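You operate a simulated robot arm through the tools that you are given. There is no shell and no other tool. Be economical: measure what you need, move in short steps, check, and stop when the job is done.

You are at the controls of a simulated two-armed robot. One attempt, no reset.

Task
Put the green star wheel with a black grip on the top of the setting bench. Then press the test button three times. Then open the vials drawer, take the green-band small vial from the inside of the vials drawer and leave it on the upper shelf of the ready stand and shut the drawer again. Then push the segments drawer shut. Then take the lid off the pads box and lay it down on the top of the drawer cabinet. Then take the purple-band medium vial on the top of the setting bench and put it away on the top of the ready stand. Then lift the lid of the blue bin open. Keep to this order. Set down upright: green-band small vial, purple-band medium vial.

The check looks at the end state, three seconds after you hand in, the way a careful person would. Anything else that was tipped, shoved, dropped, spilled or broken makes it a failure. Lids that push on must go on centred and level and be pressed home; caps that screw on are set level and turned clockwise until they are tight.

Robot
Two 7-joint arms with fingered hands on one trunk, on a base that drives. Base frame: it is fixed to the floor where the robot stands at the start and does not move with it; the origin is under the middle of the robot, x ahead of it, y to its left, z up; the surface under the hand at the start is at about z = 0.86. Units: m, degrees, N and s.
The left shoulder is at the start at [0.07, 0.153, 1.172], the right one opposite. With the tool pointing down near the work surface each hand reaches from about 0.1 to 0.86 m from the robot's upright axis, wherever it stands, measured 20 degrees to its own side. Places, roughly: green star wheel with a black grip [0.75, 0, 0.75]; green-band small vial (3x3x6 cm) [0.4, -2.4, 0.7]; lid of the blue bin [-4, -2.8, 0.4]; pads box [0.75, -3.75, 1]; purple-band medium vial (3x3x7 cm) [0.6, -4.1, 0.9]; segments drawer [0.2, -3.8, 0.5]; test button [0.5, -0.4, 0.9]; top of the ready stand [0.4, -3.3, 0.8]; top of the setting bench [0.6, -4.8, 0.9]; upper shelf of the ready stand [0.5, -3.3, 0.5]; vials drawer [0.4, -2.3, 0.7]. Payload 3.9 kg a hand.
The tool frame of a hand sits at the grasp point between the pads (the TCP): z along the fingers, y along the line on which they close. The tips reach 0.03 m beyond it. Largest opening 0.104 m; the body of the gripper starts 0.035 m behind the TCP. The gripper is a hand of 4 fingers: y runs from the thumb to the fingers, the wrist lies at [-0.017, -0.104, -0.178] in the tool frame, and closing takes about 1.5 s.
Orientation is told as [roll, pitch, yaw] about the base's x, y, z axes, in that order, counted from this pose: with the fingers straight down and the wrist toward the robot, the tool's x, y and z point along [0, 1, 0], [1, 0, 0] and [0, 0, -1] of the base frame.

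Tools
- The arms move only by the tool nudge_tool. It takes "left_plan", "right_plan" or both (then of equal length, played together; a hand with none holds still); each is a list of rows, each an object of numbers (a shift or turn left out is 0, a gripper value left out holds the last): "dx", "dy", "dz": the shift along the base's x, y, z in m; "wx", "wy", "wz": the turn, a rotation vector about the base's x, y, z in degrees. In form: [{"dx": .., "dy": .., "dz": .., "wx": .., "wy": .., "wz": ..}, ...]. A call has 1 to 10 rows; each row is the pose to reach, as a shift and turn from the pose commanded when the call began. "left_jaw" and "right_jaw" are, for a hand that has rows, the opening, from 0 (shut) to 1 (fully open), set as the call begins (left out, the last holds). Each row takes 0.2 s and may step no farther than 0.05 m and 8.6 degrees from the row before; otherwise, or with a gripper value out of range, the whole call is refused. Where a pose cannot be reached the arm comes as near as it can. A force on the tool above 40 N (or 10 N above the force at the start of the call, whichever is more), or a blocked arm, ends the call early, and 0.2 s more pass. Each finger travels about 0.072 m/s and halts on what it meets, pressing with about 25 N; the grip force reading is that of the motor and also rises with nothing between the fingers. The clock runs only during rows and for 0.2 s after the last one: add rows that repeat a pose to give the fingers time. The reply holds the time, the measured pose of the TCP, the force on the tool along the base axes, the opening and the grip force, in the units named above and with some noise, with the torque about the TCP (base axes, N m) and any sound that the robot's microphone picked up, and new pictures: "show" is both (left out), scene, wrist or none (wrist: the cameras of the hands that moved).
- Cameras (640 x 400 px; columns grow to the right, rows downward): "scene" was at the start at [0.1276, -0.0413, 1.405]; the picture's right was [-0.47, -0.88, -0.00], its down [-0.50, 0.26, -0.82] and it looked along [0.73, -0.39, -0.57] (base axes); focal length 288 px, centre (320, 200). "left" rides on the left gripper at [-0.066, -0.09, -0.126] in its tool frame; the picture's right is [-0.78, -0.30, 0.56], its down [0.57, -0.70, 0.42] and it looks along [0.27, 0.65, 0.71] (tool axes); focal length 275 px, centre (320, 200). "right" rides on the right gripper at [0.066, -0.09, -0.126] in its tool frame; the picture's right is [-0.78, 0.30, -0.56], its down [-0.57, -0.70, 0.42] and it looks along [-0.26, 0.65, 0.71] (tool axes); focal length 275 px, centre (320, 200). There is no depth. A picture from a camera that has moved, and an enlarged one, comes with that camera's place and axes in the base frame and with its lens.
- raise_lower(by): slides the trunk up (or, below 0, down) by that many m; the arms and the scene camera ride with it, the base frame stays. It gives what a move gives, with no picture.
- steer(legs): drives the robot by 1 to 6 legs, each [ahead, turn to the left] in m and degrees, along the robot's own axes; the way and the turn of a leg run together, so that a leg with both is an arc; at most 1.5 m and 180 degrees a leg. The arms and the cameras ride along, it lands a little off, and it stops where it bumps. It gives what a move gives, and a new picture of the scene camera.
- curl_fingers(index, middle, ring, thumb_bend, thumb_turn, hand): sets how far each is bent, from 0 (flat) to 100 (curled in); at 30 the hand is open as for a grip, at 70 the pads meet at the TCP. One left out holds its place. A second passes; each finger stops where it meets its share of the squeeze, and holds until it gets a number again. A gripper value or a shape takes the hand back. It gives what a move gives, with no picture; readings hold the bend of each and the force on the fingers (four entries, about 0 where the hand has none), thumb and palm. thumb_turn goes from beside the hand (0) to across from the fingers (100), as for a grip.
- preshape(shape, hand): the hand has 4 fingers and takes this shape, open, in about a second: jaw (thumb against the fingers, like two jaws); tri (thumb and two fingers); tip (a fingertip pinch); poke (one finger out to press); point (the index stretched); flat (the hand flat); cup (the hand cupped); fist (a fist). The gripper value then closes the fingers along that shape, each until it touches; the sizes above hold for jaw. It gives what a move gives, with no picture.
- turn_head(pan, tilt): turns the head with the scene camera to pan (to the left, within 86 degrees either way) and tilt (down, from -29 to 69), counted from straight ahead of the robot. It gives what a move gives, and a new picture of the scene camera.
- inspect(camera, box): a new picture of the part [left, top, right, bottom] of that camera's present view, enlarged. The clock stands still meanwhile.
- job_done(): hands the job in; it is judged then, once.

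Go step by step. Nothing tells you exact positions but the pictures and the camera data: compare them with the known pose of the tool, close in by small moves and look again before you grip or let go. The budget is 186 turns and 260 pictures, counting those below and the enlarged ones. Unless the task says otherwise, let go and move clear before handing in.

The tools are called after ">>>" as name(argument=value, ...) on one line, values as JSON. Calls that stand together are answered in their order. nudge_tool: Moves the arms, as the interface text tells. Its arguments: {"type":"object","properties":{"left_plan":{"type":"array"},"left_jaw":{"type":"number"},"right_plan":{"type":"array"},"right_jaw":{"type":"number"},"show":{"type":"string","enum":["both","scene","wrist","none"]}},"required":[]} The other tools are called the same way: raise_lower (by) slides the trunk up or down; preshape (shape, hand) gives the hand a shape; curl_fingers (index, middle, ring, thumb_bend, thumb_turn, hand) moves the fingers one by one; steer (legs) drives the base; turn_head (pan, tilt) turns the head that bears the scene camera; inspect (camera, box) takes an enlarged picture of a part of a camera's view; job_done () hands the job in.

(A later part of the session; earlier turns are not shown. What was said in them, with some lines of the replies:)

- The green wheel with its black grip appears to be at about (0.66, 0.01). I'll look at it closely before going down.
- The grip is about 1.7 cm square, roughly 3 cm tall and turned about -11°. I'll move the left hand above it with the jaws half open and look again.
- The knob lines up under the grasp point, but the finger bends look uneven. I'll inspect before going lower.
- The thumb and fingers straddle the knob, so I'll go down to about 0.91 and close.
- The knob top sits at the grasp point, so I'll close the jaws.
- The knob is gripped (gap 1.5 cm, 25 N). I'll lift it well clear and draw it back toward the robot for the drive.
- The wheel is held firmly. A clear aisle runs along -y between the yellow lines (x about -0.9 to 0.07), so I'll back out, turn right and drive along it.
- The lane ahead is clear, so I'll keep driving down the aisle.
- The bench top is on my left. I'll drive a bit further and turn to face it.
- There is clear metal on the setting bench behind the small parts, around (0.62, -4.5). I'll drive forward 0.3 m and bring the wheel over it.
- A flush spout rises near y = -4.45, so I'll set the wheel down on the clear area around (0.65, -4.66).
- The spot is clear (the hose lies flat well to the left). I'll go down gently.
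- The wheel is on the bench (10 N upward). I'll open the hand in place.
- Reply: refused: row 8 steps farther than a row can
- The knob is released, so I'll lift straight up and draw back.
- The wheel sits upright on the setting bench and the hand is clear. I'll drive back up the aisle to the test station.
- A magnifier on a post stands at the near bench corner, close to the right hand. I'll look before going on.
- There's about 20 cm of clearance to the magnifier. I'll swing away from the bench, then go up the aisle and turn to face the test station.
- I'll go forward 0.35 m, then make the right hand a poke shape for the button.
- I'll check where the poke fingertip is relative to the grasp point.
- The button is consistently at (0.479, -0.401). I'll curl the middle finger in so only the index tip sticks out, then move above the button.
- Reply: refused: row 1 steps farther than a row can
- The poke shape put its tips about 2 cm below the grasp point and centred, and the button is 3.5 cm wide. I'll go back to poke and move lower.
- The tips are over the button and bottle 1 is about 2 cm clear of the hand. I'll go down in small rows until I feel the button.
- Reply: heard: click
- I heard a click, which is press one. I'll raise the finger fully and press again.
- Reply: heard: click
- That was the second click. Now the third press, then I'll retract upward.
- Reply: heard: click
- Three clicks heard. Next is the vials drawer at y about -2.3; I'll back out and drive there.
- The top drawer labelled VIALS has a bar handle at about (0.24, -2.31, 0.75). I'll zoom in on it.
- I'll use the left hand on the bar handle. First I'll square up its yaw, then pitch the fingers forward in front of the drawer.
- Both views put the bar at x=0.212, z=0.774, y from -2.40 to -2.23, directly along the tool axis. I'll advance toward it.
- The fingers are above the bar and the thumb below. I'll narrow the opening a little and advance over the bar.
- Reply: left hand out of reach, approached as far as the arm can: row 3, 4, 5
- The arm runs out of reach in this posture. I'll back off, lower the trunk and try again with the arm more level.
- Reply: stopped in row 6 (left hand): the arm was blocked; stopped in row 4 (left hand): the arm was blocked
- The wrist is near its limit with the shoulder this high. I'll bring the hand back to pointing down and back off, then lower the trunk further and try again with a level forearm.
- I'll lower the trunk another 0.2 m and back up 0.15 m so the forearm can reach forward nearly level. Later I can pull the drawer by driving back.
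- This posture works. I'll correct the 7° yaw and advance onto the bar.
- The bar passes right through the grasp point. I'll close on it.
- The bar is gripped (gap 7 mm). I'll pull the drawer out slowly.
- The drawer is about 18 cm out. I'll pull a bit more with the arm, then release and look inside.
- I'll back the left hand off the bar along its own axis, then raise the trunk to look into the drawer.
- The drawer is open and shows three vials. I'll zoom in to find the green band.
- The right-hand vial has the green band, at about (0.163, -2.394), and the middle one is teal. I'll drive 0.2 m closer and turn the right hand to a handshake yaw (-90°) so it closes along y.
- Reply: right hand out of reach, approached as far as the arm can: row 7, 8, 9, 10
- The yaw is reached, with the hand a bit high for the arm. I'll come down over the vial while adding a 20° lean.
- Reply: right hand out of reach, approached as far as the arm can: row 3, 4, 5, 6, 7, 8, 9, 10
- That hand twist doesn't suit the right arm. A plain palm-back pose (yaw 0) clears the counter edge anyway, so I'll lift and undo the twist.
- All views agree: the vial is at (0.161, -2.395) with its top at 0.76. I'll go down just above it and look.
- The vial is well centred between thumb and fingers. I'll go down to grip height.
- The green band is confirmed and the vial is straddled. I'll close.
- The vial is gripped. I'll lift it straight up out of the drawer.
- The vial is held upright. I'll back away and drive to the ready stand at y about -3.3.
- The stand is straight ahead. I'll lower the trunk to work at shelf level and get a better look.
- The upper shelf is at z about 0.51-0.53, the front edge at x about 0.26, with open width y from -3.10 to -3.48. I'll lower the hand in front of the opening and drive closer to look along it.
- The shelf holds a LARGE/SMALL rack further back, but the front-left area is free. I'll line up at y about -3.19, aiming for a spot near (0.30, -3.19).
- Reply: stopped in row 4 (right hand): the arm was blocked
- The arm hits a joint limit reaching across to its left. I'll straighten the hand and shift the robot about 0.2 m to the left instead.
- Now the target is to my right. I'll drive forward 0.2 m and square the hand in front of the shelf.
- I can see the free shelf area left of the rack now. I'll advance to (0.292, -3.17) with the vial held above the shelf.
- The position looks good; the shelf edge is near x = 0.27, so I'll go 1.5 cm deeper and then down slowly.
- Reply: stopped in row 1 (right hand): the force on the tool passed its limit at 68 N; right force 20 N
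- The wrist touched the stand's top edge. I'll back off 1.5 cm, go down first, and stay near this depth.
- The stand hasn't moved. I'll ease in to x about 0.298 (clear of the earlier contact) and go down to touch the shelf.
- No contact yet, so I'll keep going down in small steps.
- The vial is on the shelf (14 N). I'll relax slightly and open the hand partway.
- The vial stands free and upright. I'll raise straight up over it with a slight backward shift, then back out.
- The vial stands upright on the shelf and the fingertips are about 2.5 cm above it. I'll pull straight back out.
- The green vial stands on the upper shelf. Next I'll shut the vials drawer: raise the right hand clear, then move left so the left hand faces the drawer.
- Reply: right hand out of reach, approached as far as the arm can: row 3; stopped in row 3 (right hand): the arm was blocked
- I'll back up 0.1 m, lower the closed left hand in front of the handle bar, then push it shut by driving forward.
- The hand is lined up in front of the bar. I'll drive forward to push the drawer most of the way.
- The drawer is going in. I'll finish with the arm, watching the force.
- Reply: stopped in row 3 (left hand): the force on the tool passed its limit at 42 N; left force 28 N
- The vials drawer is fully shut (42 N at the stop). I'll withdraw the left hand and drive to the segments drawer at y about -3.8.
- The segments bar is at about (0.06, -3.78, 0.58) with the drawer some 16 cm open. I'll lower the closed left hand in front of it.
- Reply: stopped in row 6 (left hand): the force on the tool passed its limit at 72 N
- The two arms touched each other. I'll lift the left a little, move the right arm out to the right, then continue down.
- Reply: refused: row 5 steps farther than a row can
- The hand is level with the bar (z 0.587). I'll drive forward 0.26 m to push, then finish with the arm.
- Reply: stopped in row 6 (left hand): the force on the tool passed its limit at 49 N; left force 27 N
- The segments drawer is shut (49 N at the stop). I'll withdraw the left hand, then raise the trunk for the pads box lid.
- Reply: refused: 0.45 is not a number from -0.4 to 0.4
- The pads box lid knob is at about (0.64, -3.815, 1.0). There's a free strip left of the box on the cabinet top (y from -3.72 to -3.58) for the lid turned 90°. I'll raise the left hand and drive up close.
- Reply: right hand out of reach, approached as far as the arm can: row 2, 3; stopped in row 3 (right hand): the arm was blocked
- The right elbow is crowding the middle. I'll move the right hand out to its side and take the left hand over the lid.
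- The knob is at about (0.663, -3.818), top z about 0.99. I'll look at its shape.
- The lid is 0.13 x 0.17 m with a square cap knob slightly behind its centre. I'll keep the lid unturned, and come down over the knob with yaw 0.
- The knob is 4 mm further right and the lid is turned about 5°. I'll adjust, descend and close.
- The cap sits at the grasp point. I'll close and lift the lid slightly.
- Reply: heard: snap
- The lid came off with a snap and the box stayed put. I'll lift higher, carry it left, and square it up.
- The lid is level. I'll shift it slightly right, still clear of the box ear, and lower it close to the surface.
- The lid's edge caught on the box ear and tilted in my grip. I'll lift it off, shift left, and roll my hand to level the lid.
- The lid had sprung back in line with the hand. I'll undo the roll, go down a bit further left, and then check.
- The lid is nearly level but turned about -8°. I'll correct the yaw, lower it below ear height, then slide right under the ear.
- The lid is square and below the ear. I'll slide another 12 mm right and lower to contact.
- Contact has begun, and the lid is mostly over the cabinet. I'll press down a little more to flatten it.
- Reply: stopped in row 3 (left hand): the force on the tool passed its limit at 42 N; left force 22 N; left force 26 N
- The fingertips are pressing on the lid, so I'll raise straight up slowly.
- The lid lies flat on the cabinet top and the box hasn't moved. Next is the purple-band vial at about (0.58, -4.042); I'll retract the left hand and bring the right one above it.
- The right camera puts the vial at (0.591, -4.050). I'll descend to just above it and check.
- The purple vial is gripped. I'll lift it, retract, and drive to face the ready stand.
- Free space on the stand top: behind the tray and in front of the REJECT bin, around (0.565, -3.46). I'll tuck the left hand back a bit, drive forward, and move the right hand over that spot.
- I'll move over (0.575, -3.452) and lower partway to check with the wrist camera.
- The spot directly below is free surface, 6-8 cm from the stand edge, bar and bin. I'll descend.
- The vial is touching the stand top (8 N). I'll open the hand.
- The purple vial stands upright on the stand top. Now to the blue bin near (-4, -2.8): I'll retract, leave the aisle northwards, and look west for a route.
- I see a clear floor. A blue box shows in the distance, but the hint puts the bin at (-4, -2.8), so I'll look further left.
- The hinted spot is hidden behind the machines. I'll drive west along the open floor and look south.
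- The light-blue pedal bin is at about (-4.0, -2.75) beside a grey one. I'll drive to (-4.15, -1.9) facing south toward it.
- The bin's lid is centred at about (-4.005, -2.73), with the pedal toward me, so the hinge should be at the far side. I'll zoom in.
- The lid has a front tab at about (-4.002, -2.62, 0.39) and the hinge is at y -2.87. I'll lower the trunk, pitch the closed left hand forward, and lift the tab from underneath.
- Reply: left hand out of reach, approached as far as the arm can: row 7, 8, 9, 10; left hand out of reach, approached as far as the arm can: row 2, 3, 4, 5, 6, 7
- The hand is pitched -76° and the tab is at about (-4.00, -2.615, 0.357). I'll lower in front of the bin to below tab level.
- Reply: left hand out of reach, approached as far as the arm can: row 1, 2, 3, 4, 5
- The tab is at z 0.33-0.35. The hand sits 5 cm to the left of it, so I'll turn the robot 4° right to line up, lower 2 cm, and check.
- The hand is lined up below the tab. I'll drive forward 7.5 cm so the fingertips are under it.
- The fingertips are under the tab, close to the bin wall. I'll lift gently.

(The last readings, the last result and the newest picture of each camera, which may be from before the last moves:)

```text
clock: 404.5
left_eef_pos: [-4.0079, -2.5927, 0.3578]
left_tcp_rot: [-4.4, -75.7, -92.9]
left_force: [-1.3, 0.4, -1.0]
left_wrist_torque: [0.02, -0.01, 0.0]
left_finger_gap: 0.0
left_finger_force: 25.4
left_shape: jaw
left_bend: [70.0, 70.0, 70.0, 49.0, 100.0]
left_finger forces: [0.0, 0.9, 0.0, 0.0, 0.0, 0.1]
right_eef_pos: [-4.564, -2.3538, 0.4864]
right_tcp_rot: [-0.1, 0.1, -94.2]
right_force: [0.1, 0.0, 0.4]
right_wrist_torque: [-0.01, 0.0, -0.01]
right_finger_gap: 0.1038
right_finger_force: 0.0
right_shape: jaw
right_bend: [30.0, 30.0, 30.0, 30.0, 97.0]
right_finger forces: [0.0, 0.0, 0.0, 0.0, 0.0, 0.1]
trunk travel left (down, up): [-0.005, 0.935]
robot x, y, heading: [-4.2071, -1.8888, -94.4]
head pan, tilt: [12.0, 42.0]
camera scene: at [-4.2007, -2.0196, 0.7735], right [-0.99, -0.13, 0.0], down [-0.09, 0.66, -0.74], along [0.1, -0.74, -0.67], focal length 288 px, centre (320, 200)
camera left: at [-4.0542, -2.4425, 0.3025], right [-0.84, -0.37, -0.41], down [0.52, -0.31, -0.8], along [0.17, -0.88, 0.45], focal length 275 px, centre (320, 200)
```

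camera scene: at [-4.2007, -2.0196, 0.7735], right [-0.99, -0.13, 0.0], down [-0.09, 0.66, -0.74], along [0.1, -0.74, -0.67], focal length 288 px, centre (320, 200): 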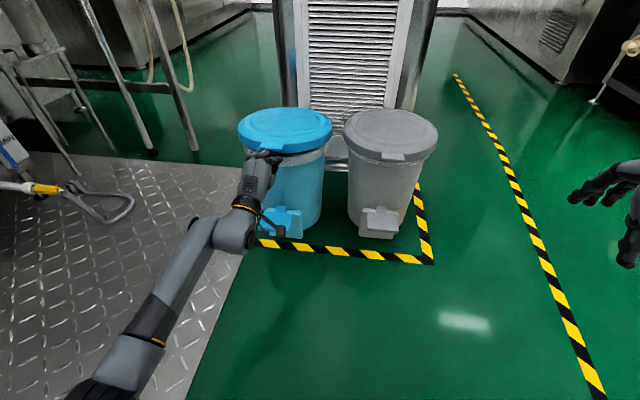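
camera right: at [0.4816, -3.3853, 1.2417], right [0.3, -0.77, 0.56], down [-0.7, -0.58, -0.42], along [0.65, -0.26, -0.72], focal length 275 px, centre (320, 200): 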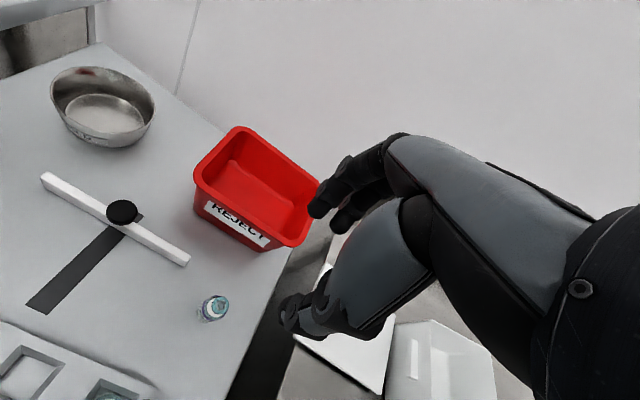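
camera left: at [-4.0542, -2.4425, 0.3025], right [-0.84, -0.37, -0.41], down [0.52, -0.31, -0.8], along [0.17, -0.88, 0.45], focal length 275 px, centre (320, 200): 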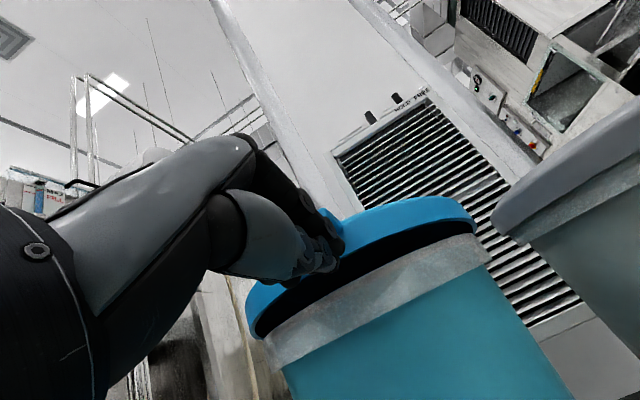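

The lid is opening with little force. I'll follow its arc upward and inward.

>>> nudge_tool(left_plan=[{"dz": 0.025, "dy": -0.003}, {"dz": 0.05, "dy": -0.01}, {"dz": 0.075, "dy": -0.02}, {"dz": 0.1, "dy": -0.032}, {"dz": 0.12, "dy": -0.045}], left_jaw=0, show="wrist")

```text
clock: 405.7
left_eef_pos: [-4.0044, -2.6389, 0.4784]
left_tcp_rot: [-4.3, -75.7, -93.0]
left_force: [-0.4, 0.8, 0.1]
left_wrist_torque: [0.0, 0.03, 0.05]
left_finger_gap: 0.0
left_finger_force: 25.2
left_shape: jaw
left_bend: [70.0, 70.0, 70.0, 49.0, 100.0]
left_finger forces: [0.0, 0.5, 0.0, 0.1, 0.0, 0.0]
right_eef_pos: [-4.565, -2.3525, 0.4852]
right_tcp_rot: [-0.1, 0.1, -94.2]
right_force: [-0.3, -0.7, -0.1]
right_wrist_torque: [-0.03, 0.0, 0.02]
right_finger_gap: 0.1037
right_finger_force: 0.2
right_shape: jaw
right_bend: [30.0, 30.0, 30.0, 30.0, 97.0]
right_finger forces: [0.1, 0.0, 0.1, 0.1, 0.0, 0.0]
trunk travel left (down, up): [-0.005, 0.935]
robot x, y, heading: [-4.2106, -1.8884, -94.3]
head pan, tilt: [12.0, 42.0]
camera left: at [-4.0526, -2.4881, 0.4227], right [-0.84, -0.37, -0.41], down [0.52, -0.31, -0.8], along [0.17, -0.88, 0.45], focal length 275 px, centre (320, 200)
```

left: 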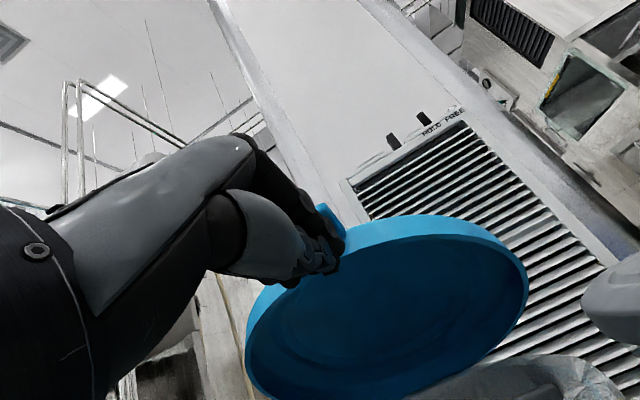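

The lid is about a third open. I'll continue along the arc.

>>> nudge_tool(left_plan=[{"dz": 0.025, "dy": -0.018}, {"dz": 0.048, "dy": -0.037}, {"dz": 0.066, "dy": -0.056}, {"dz": 0.082, "dy": -0.076}, {"dz": 0.095, "dy": -0.096}, {"dz": 0.105, "dy": -0.116}], left_jaw=0, show="both")

```text
clock: 407.1
left_eef_pos: [-4.0051, -2.756, 0.5826]
left_tcp_rot: [-4.2, -75.8, -93.1]
left_force: [-0.2, 0.2, 0.8]
left_wrist_torque: [0.0, -0.02, 0.0]
left_finger_gap: 0.0
left_finger_force: 25.1
left_shape: jaw
left_bend: [70.0, 70.0, 70.0, 49.0, 100.0]
left_finger forces: [0.1, 0.3, 0.0, 0.0, 0.1, 0.1]
right_eef_pos: [-4.5648, -2.3538, 0.4849]
right_tcp_rot: [0.0, 0.1, -94.2]
right_force: [0.2, -0.3, -0.6]
right_wrist_torque: [0.03, 0.04, -0.02]
right_finger_gap: 0.1038
right_finger_force: 0.0
right_shape: jaw
right_bend: [30.0, 30.0, 30.0, 30.0, 97.0]
right_finger forces: [0.1, 0.1, 0.0, 0.1, 0.0, 0.0]
trunk travel left (down, up): [-0.005, 0.935]
robot x, y, heading: [-4.2062, -1.8902, -94.0]
head pan, tilt: [12.0, 42.0]
camera scene: at [-4.2007, -2.0195, 0.7735], right [-0.99, -0.13, 0.0], down [-0.09, 0.66, -0.74], along [0.1, -0.74, -0.67], focal length 288 px, centre (320, 200)
camera left: at [-4.0526, -2.6044, 0.5263], right [-0.84, -0.37, -0.41], down [0.52, -0.31, -0.79], along [0.17, -0.88, 0.45], focal length 275 px, centre (320, 200)
```

scene: 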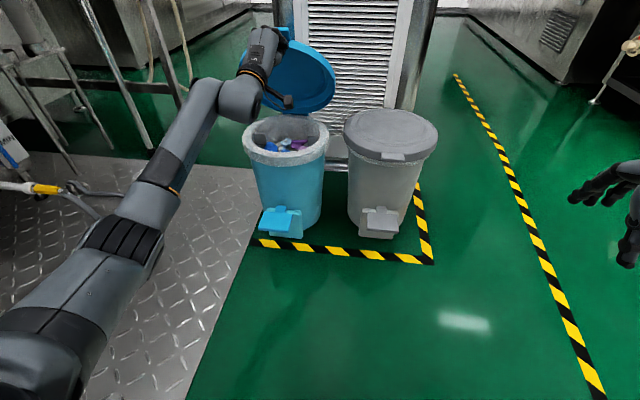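
left: 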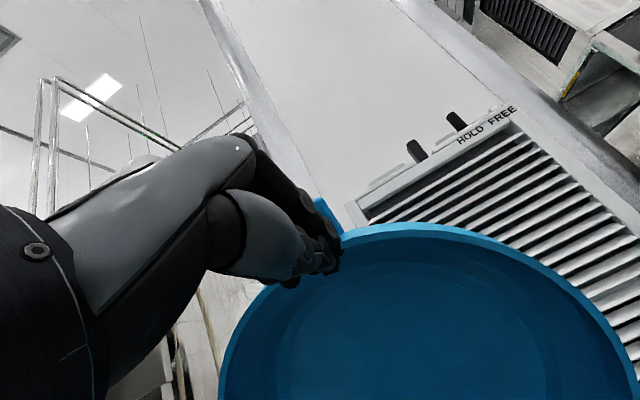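

The lid is at about 70°. I'll push on past vertical, watching the force.

>>> nudge_tool(left_plan=[{"dz": 0.006, "dy": -0.02}, {"dz": 0.01, "dy": -0.04}, {"dz": 0.01, "dy": -0.06}, {"dz": 0.008, "dy": -0.08}, {"dz": 0.005, "dy": -0.1}, {"dz": 0.0, "dy": -0.12}], left_jaw=0, show="scene")

```text
clock: 408.5
left_eef_pos: [-4.0082, -2.8206, 0.5913]
left_tcp_rot: [-4.0, -75.7, -93.1]
left_force: [0.0, 0.4, 0.2]
left_wrist_torque: [0.04, 0.03, -0.01]
left_finger_gap: 0.0001
left_finger_force: 25.7
left_shape: jaw
left_bend: [70.0, 70.0, 70.0, 49.0, 100.0]
left_finger forces: [0.1, 0.0, 0.1, 0.0, 0.0, 0.2]
left hand out of reach, approached as far as the arm can: row 4, 5, 6
right_eef_pos: [-4.5629, -2.3533, 0.4848]
right_tcp_rot: [0.1, 0.1, -94.2]
right_force: [0.5, 0.2, -0.9]
right_wrist_torque: [-0.02, 0.03, 0.0]
right_finger_gap: 0.1036
right_finger_force: 0.0
right_shape: jaw
right_bend: [30.0, 30.0, 30.0, 30.0, 97.0]
right_finger forces: [0.0, 0.0, 0.1, 0.0, 0.0, 0.0]
trunk travel left (down, up): [-0.005, 0.935]
robot x, y, heading: [-4.2098, -1.8881, -94.2]
head pan, tilt: [12.0, 42.0]
camera scene: at [-4.2007, -2.0195, 0.7736], right [-0.99, -0.13, 0.0], down [-0.09, 0.66, -0.74], along [0.1, -0.74, -0.67], focal length 288 px, centre (320, 200)
```

scene: 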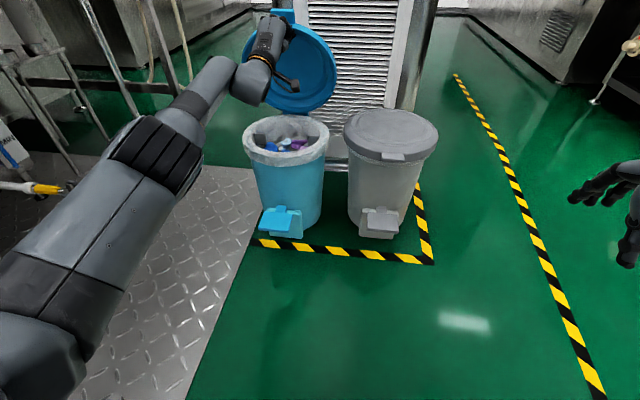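

The arm is at its reach limit with the lid near vertical. I'll drive forward 6 cm to push it past vertical.

>>> steer(legs=[[0.07, 0]])

```text
clock: 409.5
left_eef_pos: [-4.0145, -2.8909, 0.5911]
left_tcp_rot: [-4.2, -75.6, -93.1]
left_force: [0.3, -0.3, -0.4]
left_wrist_torque: [-0.05, 0.0, 0.0]
left_finger_gap: 0.0
left_finger_force: 25.4
left_shape: jaw
left_bend: [70.0, 70.0, 70.0, 49.0, 100.0]
left_finger forces: [0.0, 0.0, 0.0, 0.1, 0.1, 0.0]
right_eef_pos: [-4.5691, -2.4219, 0.4869]
right_tcp_rot: [-0.1, 0.1, -94.3]
right_force: [0.2, 0.0, -0.5]
right_wrist_torque: [-0.01, -0.04, -0.03]
right_finger_gap: 0.104
right_finger_force: 0.0
right_shape: jaw
right_bend: [30.0, 30.0, 30.0, 30.0, 97.0]
right_finger forces: [0.0, 0.1, 0.1, 0.0, 0.0, 0.1]
trunk travel left (down, up): [-0.005, 0.935]
robot x, y, heading: [-4.215, -1.9547, -94.3]
head pan, tilt: [12.0, 42.0]
camera scene: at [-4.2061, -2.0888, 0.7735], right [-0.99, -0.13, 0.0], down [-0.09, 0.66, -0.74], along [0.1, -0.74, -0.67], focal length 288 px, centre (320, 200)
```

scene: 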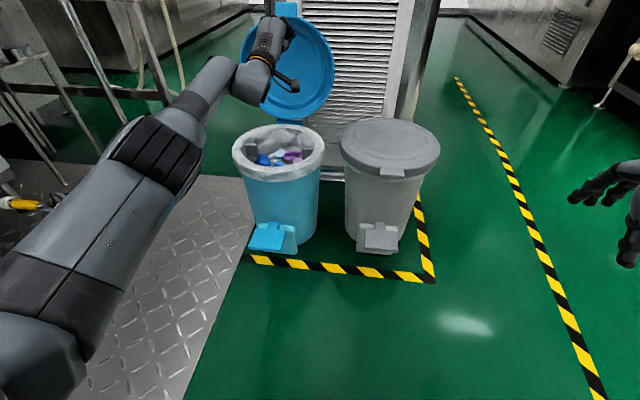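

The lid looks past vertical with no load on the hand. I'll pull the hand back and see whether it stays.

>>> nudge_tool(left_plan=[{"dy": 0.03}, {"dy": 0.07}, {"dy": 0.11}, {"dy": 0.15}, {"dy": 0.15, "dz": 0.03}, {"dy": 0.15, "dz": 0.03}], left_jaw=0, show="scene")

```text
clock: 410.9
left_eef_pos: [-4.0158, -2.7426, 0.6216]
left_tcp_rot: [-4.1, -75.7, -93.2]
left_force: [0.1, -0.5, 0.2]
left_wrist_torque: [0.02, 0.0, 0.0]
left_finger_gap: 0.0
left_finger_force: 24.9
left_shape: jaw
left_bend: [70.0, 70.0, 70.0, 49.0, 100.0]
left_finger forces: [0.1, 0.0, 0.1, 0.0, 0.1, 0.0]
right_eef_pos: [-4.5694, -2.4224, 0.4869]
right_tcp_rot: [0.0, 0.1, -94.2]
right_force: [-0.1, -0.5, 0.7]
right_wrist_torque: [-0.05, 0.0, -0.02]
right_finger_gap: 0.104
right_finger_force: 0.1
right_shape: jaw
right_bend: [30.0, 30.0, 30.0, 30.0, 97.0]
right_finger forces: [0.0, 0.0, 0.0, 0.0, 0.1, 0.1]
trunk travel left (down, up): [-0.005, 0.935]
robot x, y, heading: [-4.2102, -1.956, -94.3]
head pan, tilt: [12.0, 42.0]
camera scene: at [-4.2061, -2.0886, 0.7736], right [-0.99, -0.13, 0.0], down [-0.09, 0.66, -0.74], along [0.1, -0.74, -0.67], focal length 288 px, centre (320, 200)
```

scene: 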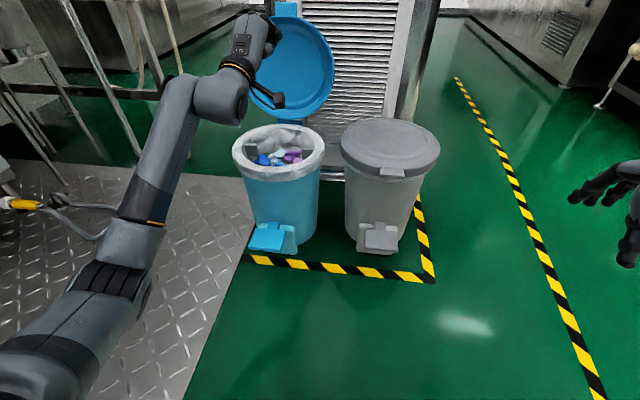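

The lid stays open by itself. I'll back the robot away and check once more.

>>> steer(legs=[[-0.35, 0]])

>>> turn_head(pan=12, tilt=25)

```text
clock: 413.2
left_eef_pos: [-3.9882, -2.389, 0.621]
left_tcp_rot: [-4.2, -75.7, -93.2]
left_force: [0.1, -0.4, -1.2]
left_wrist_torque: [0.02, 0.04, 0.02]
left_finger_gap: 0.0001
left_finger_force: 24.8
left_shape: jaw
left_bend: [70.0, 70.0, 70.0, 49.0, 100.0]
left_finger forces: [0.1, 0.1, 0.1, 0.1, 0.1, 0.1]
right_eef_pos: [-4.5421, -2.0683, 0.4864]
right_tcp_rot: [0.0, 0.0, -94.3]
right_force: [-0.2, 0.2, -0.5]
right_wrist_torque: [0.0, -0.03, -0.01]
right_finger_gap: 0.1037
right_finger_force: 0.1
right_shape: jaw
right_bend: [30.0, 30.0, 30.0, 30.0, 97.0]
right_finger forces: [0.0, 0.1, 0.1, 0.0, 0.0, 0.0]
trunk travel left (down, up): [-0.005, 0.935]
robot x, y, heading: [-4.1855, -1.6064, -94.2]
head pan, tilt: [12.0, 42.0]
camera scene: at [-4.1789, -1.7353, 0.7736], right [-0.99, -0.13, 0.0], down [-0.09, 0.66, -0.74], along [0.1, -0.74, -0.67], focal length 288 px, centre (320, 200)
```

scene: 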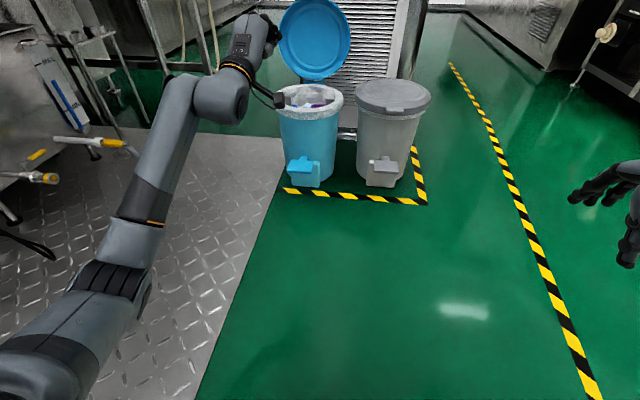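

```text
clock: 414.0
left_eef_pos: [-3.99, -2.3892, 0.6208]
left_tcp_rot: [-4.1, -75.6, -93.2]
left_force: [0.2, -0.3, 0.3]
left_wrist_torque: [0.03, 0.0, 0.01]
left_finger_gap: 0.0
left_finger_force: 25.2
left_shape: jaw
left_bend: [70.0, 70.0, 70.0, 49.0, 100.0]
left_finger forces: [0.0, 0.0, 0.1, 0.0, 0.0, 0.0]
right_eef_pos: [-4.5416, -2.0687, 0.4855]
right_tcp_rot: [0.0, 0.1, -94.2]
right_force: [-0.2, 0.5, -0.2]
right_wrist_torque: [0.05, 0.02, 0.03]
right_finger_gap: 0.1036
right_finger_force: 0.1
right_shape: jaw
right_bend: [30.0, 30.0, 30.0, 30.0, 97.0]
right_finger forces: [0.0, 0.0, 0.1, 0.0, 0.0, 0.1]
trunk travel left (down, up): [-0.005, 0.935]
robot x, y, heading: [-4.1868, -1.6046, -94.4]
head pan, tilt: [12.0, 25.0]
camera scene: at [-4.1778, -1.7437, 0.7997], right [-0.99, -0.13, 0.0], down [-0.06, 0.42, -0.91], along [0.12, -0.9, -0.42], focal length 288 px, centre (320, 200)
```

scene: 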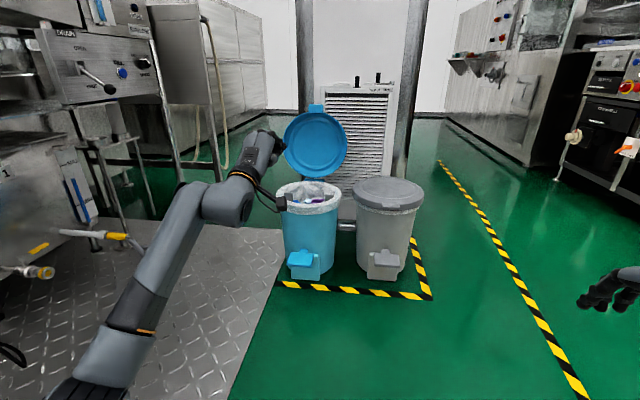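

The blue bin's lid stands fully open by itself, and both hands are clear. All the steps were done in order, so I'm handing in.

>>> job_done()

```text
The job is handed in.
```

All seven steps were done in the order you gave, and the job is handed in. I don't have the check's result.

- **Wheel:** it stands on the top of the setting bench.
- **Test button:** I pressed it three times and heard a click each time.
- **Green-band vial:** it stands upright on the upper shelf of the ready stand, and the vials drawer is shut.
- **Segments drawer:** it is shut.
- **Pads lid:** it lies on the top of the drawer cabinet, with its left edge about level with the cabinet edge and possibly slightly over it.
- **Purple-band vial:** it stands upright on the top of the ready stand.
- **Blue bin:** its lid is open and stays open by itself.

While I was placing the green-band vial, my wrist bumped the front edge of the ready stand (68 N at the peak). While I was setting down the pads lid, its edge caught on the box's ear. Nothing visibly moved or tipped either time.
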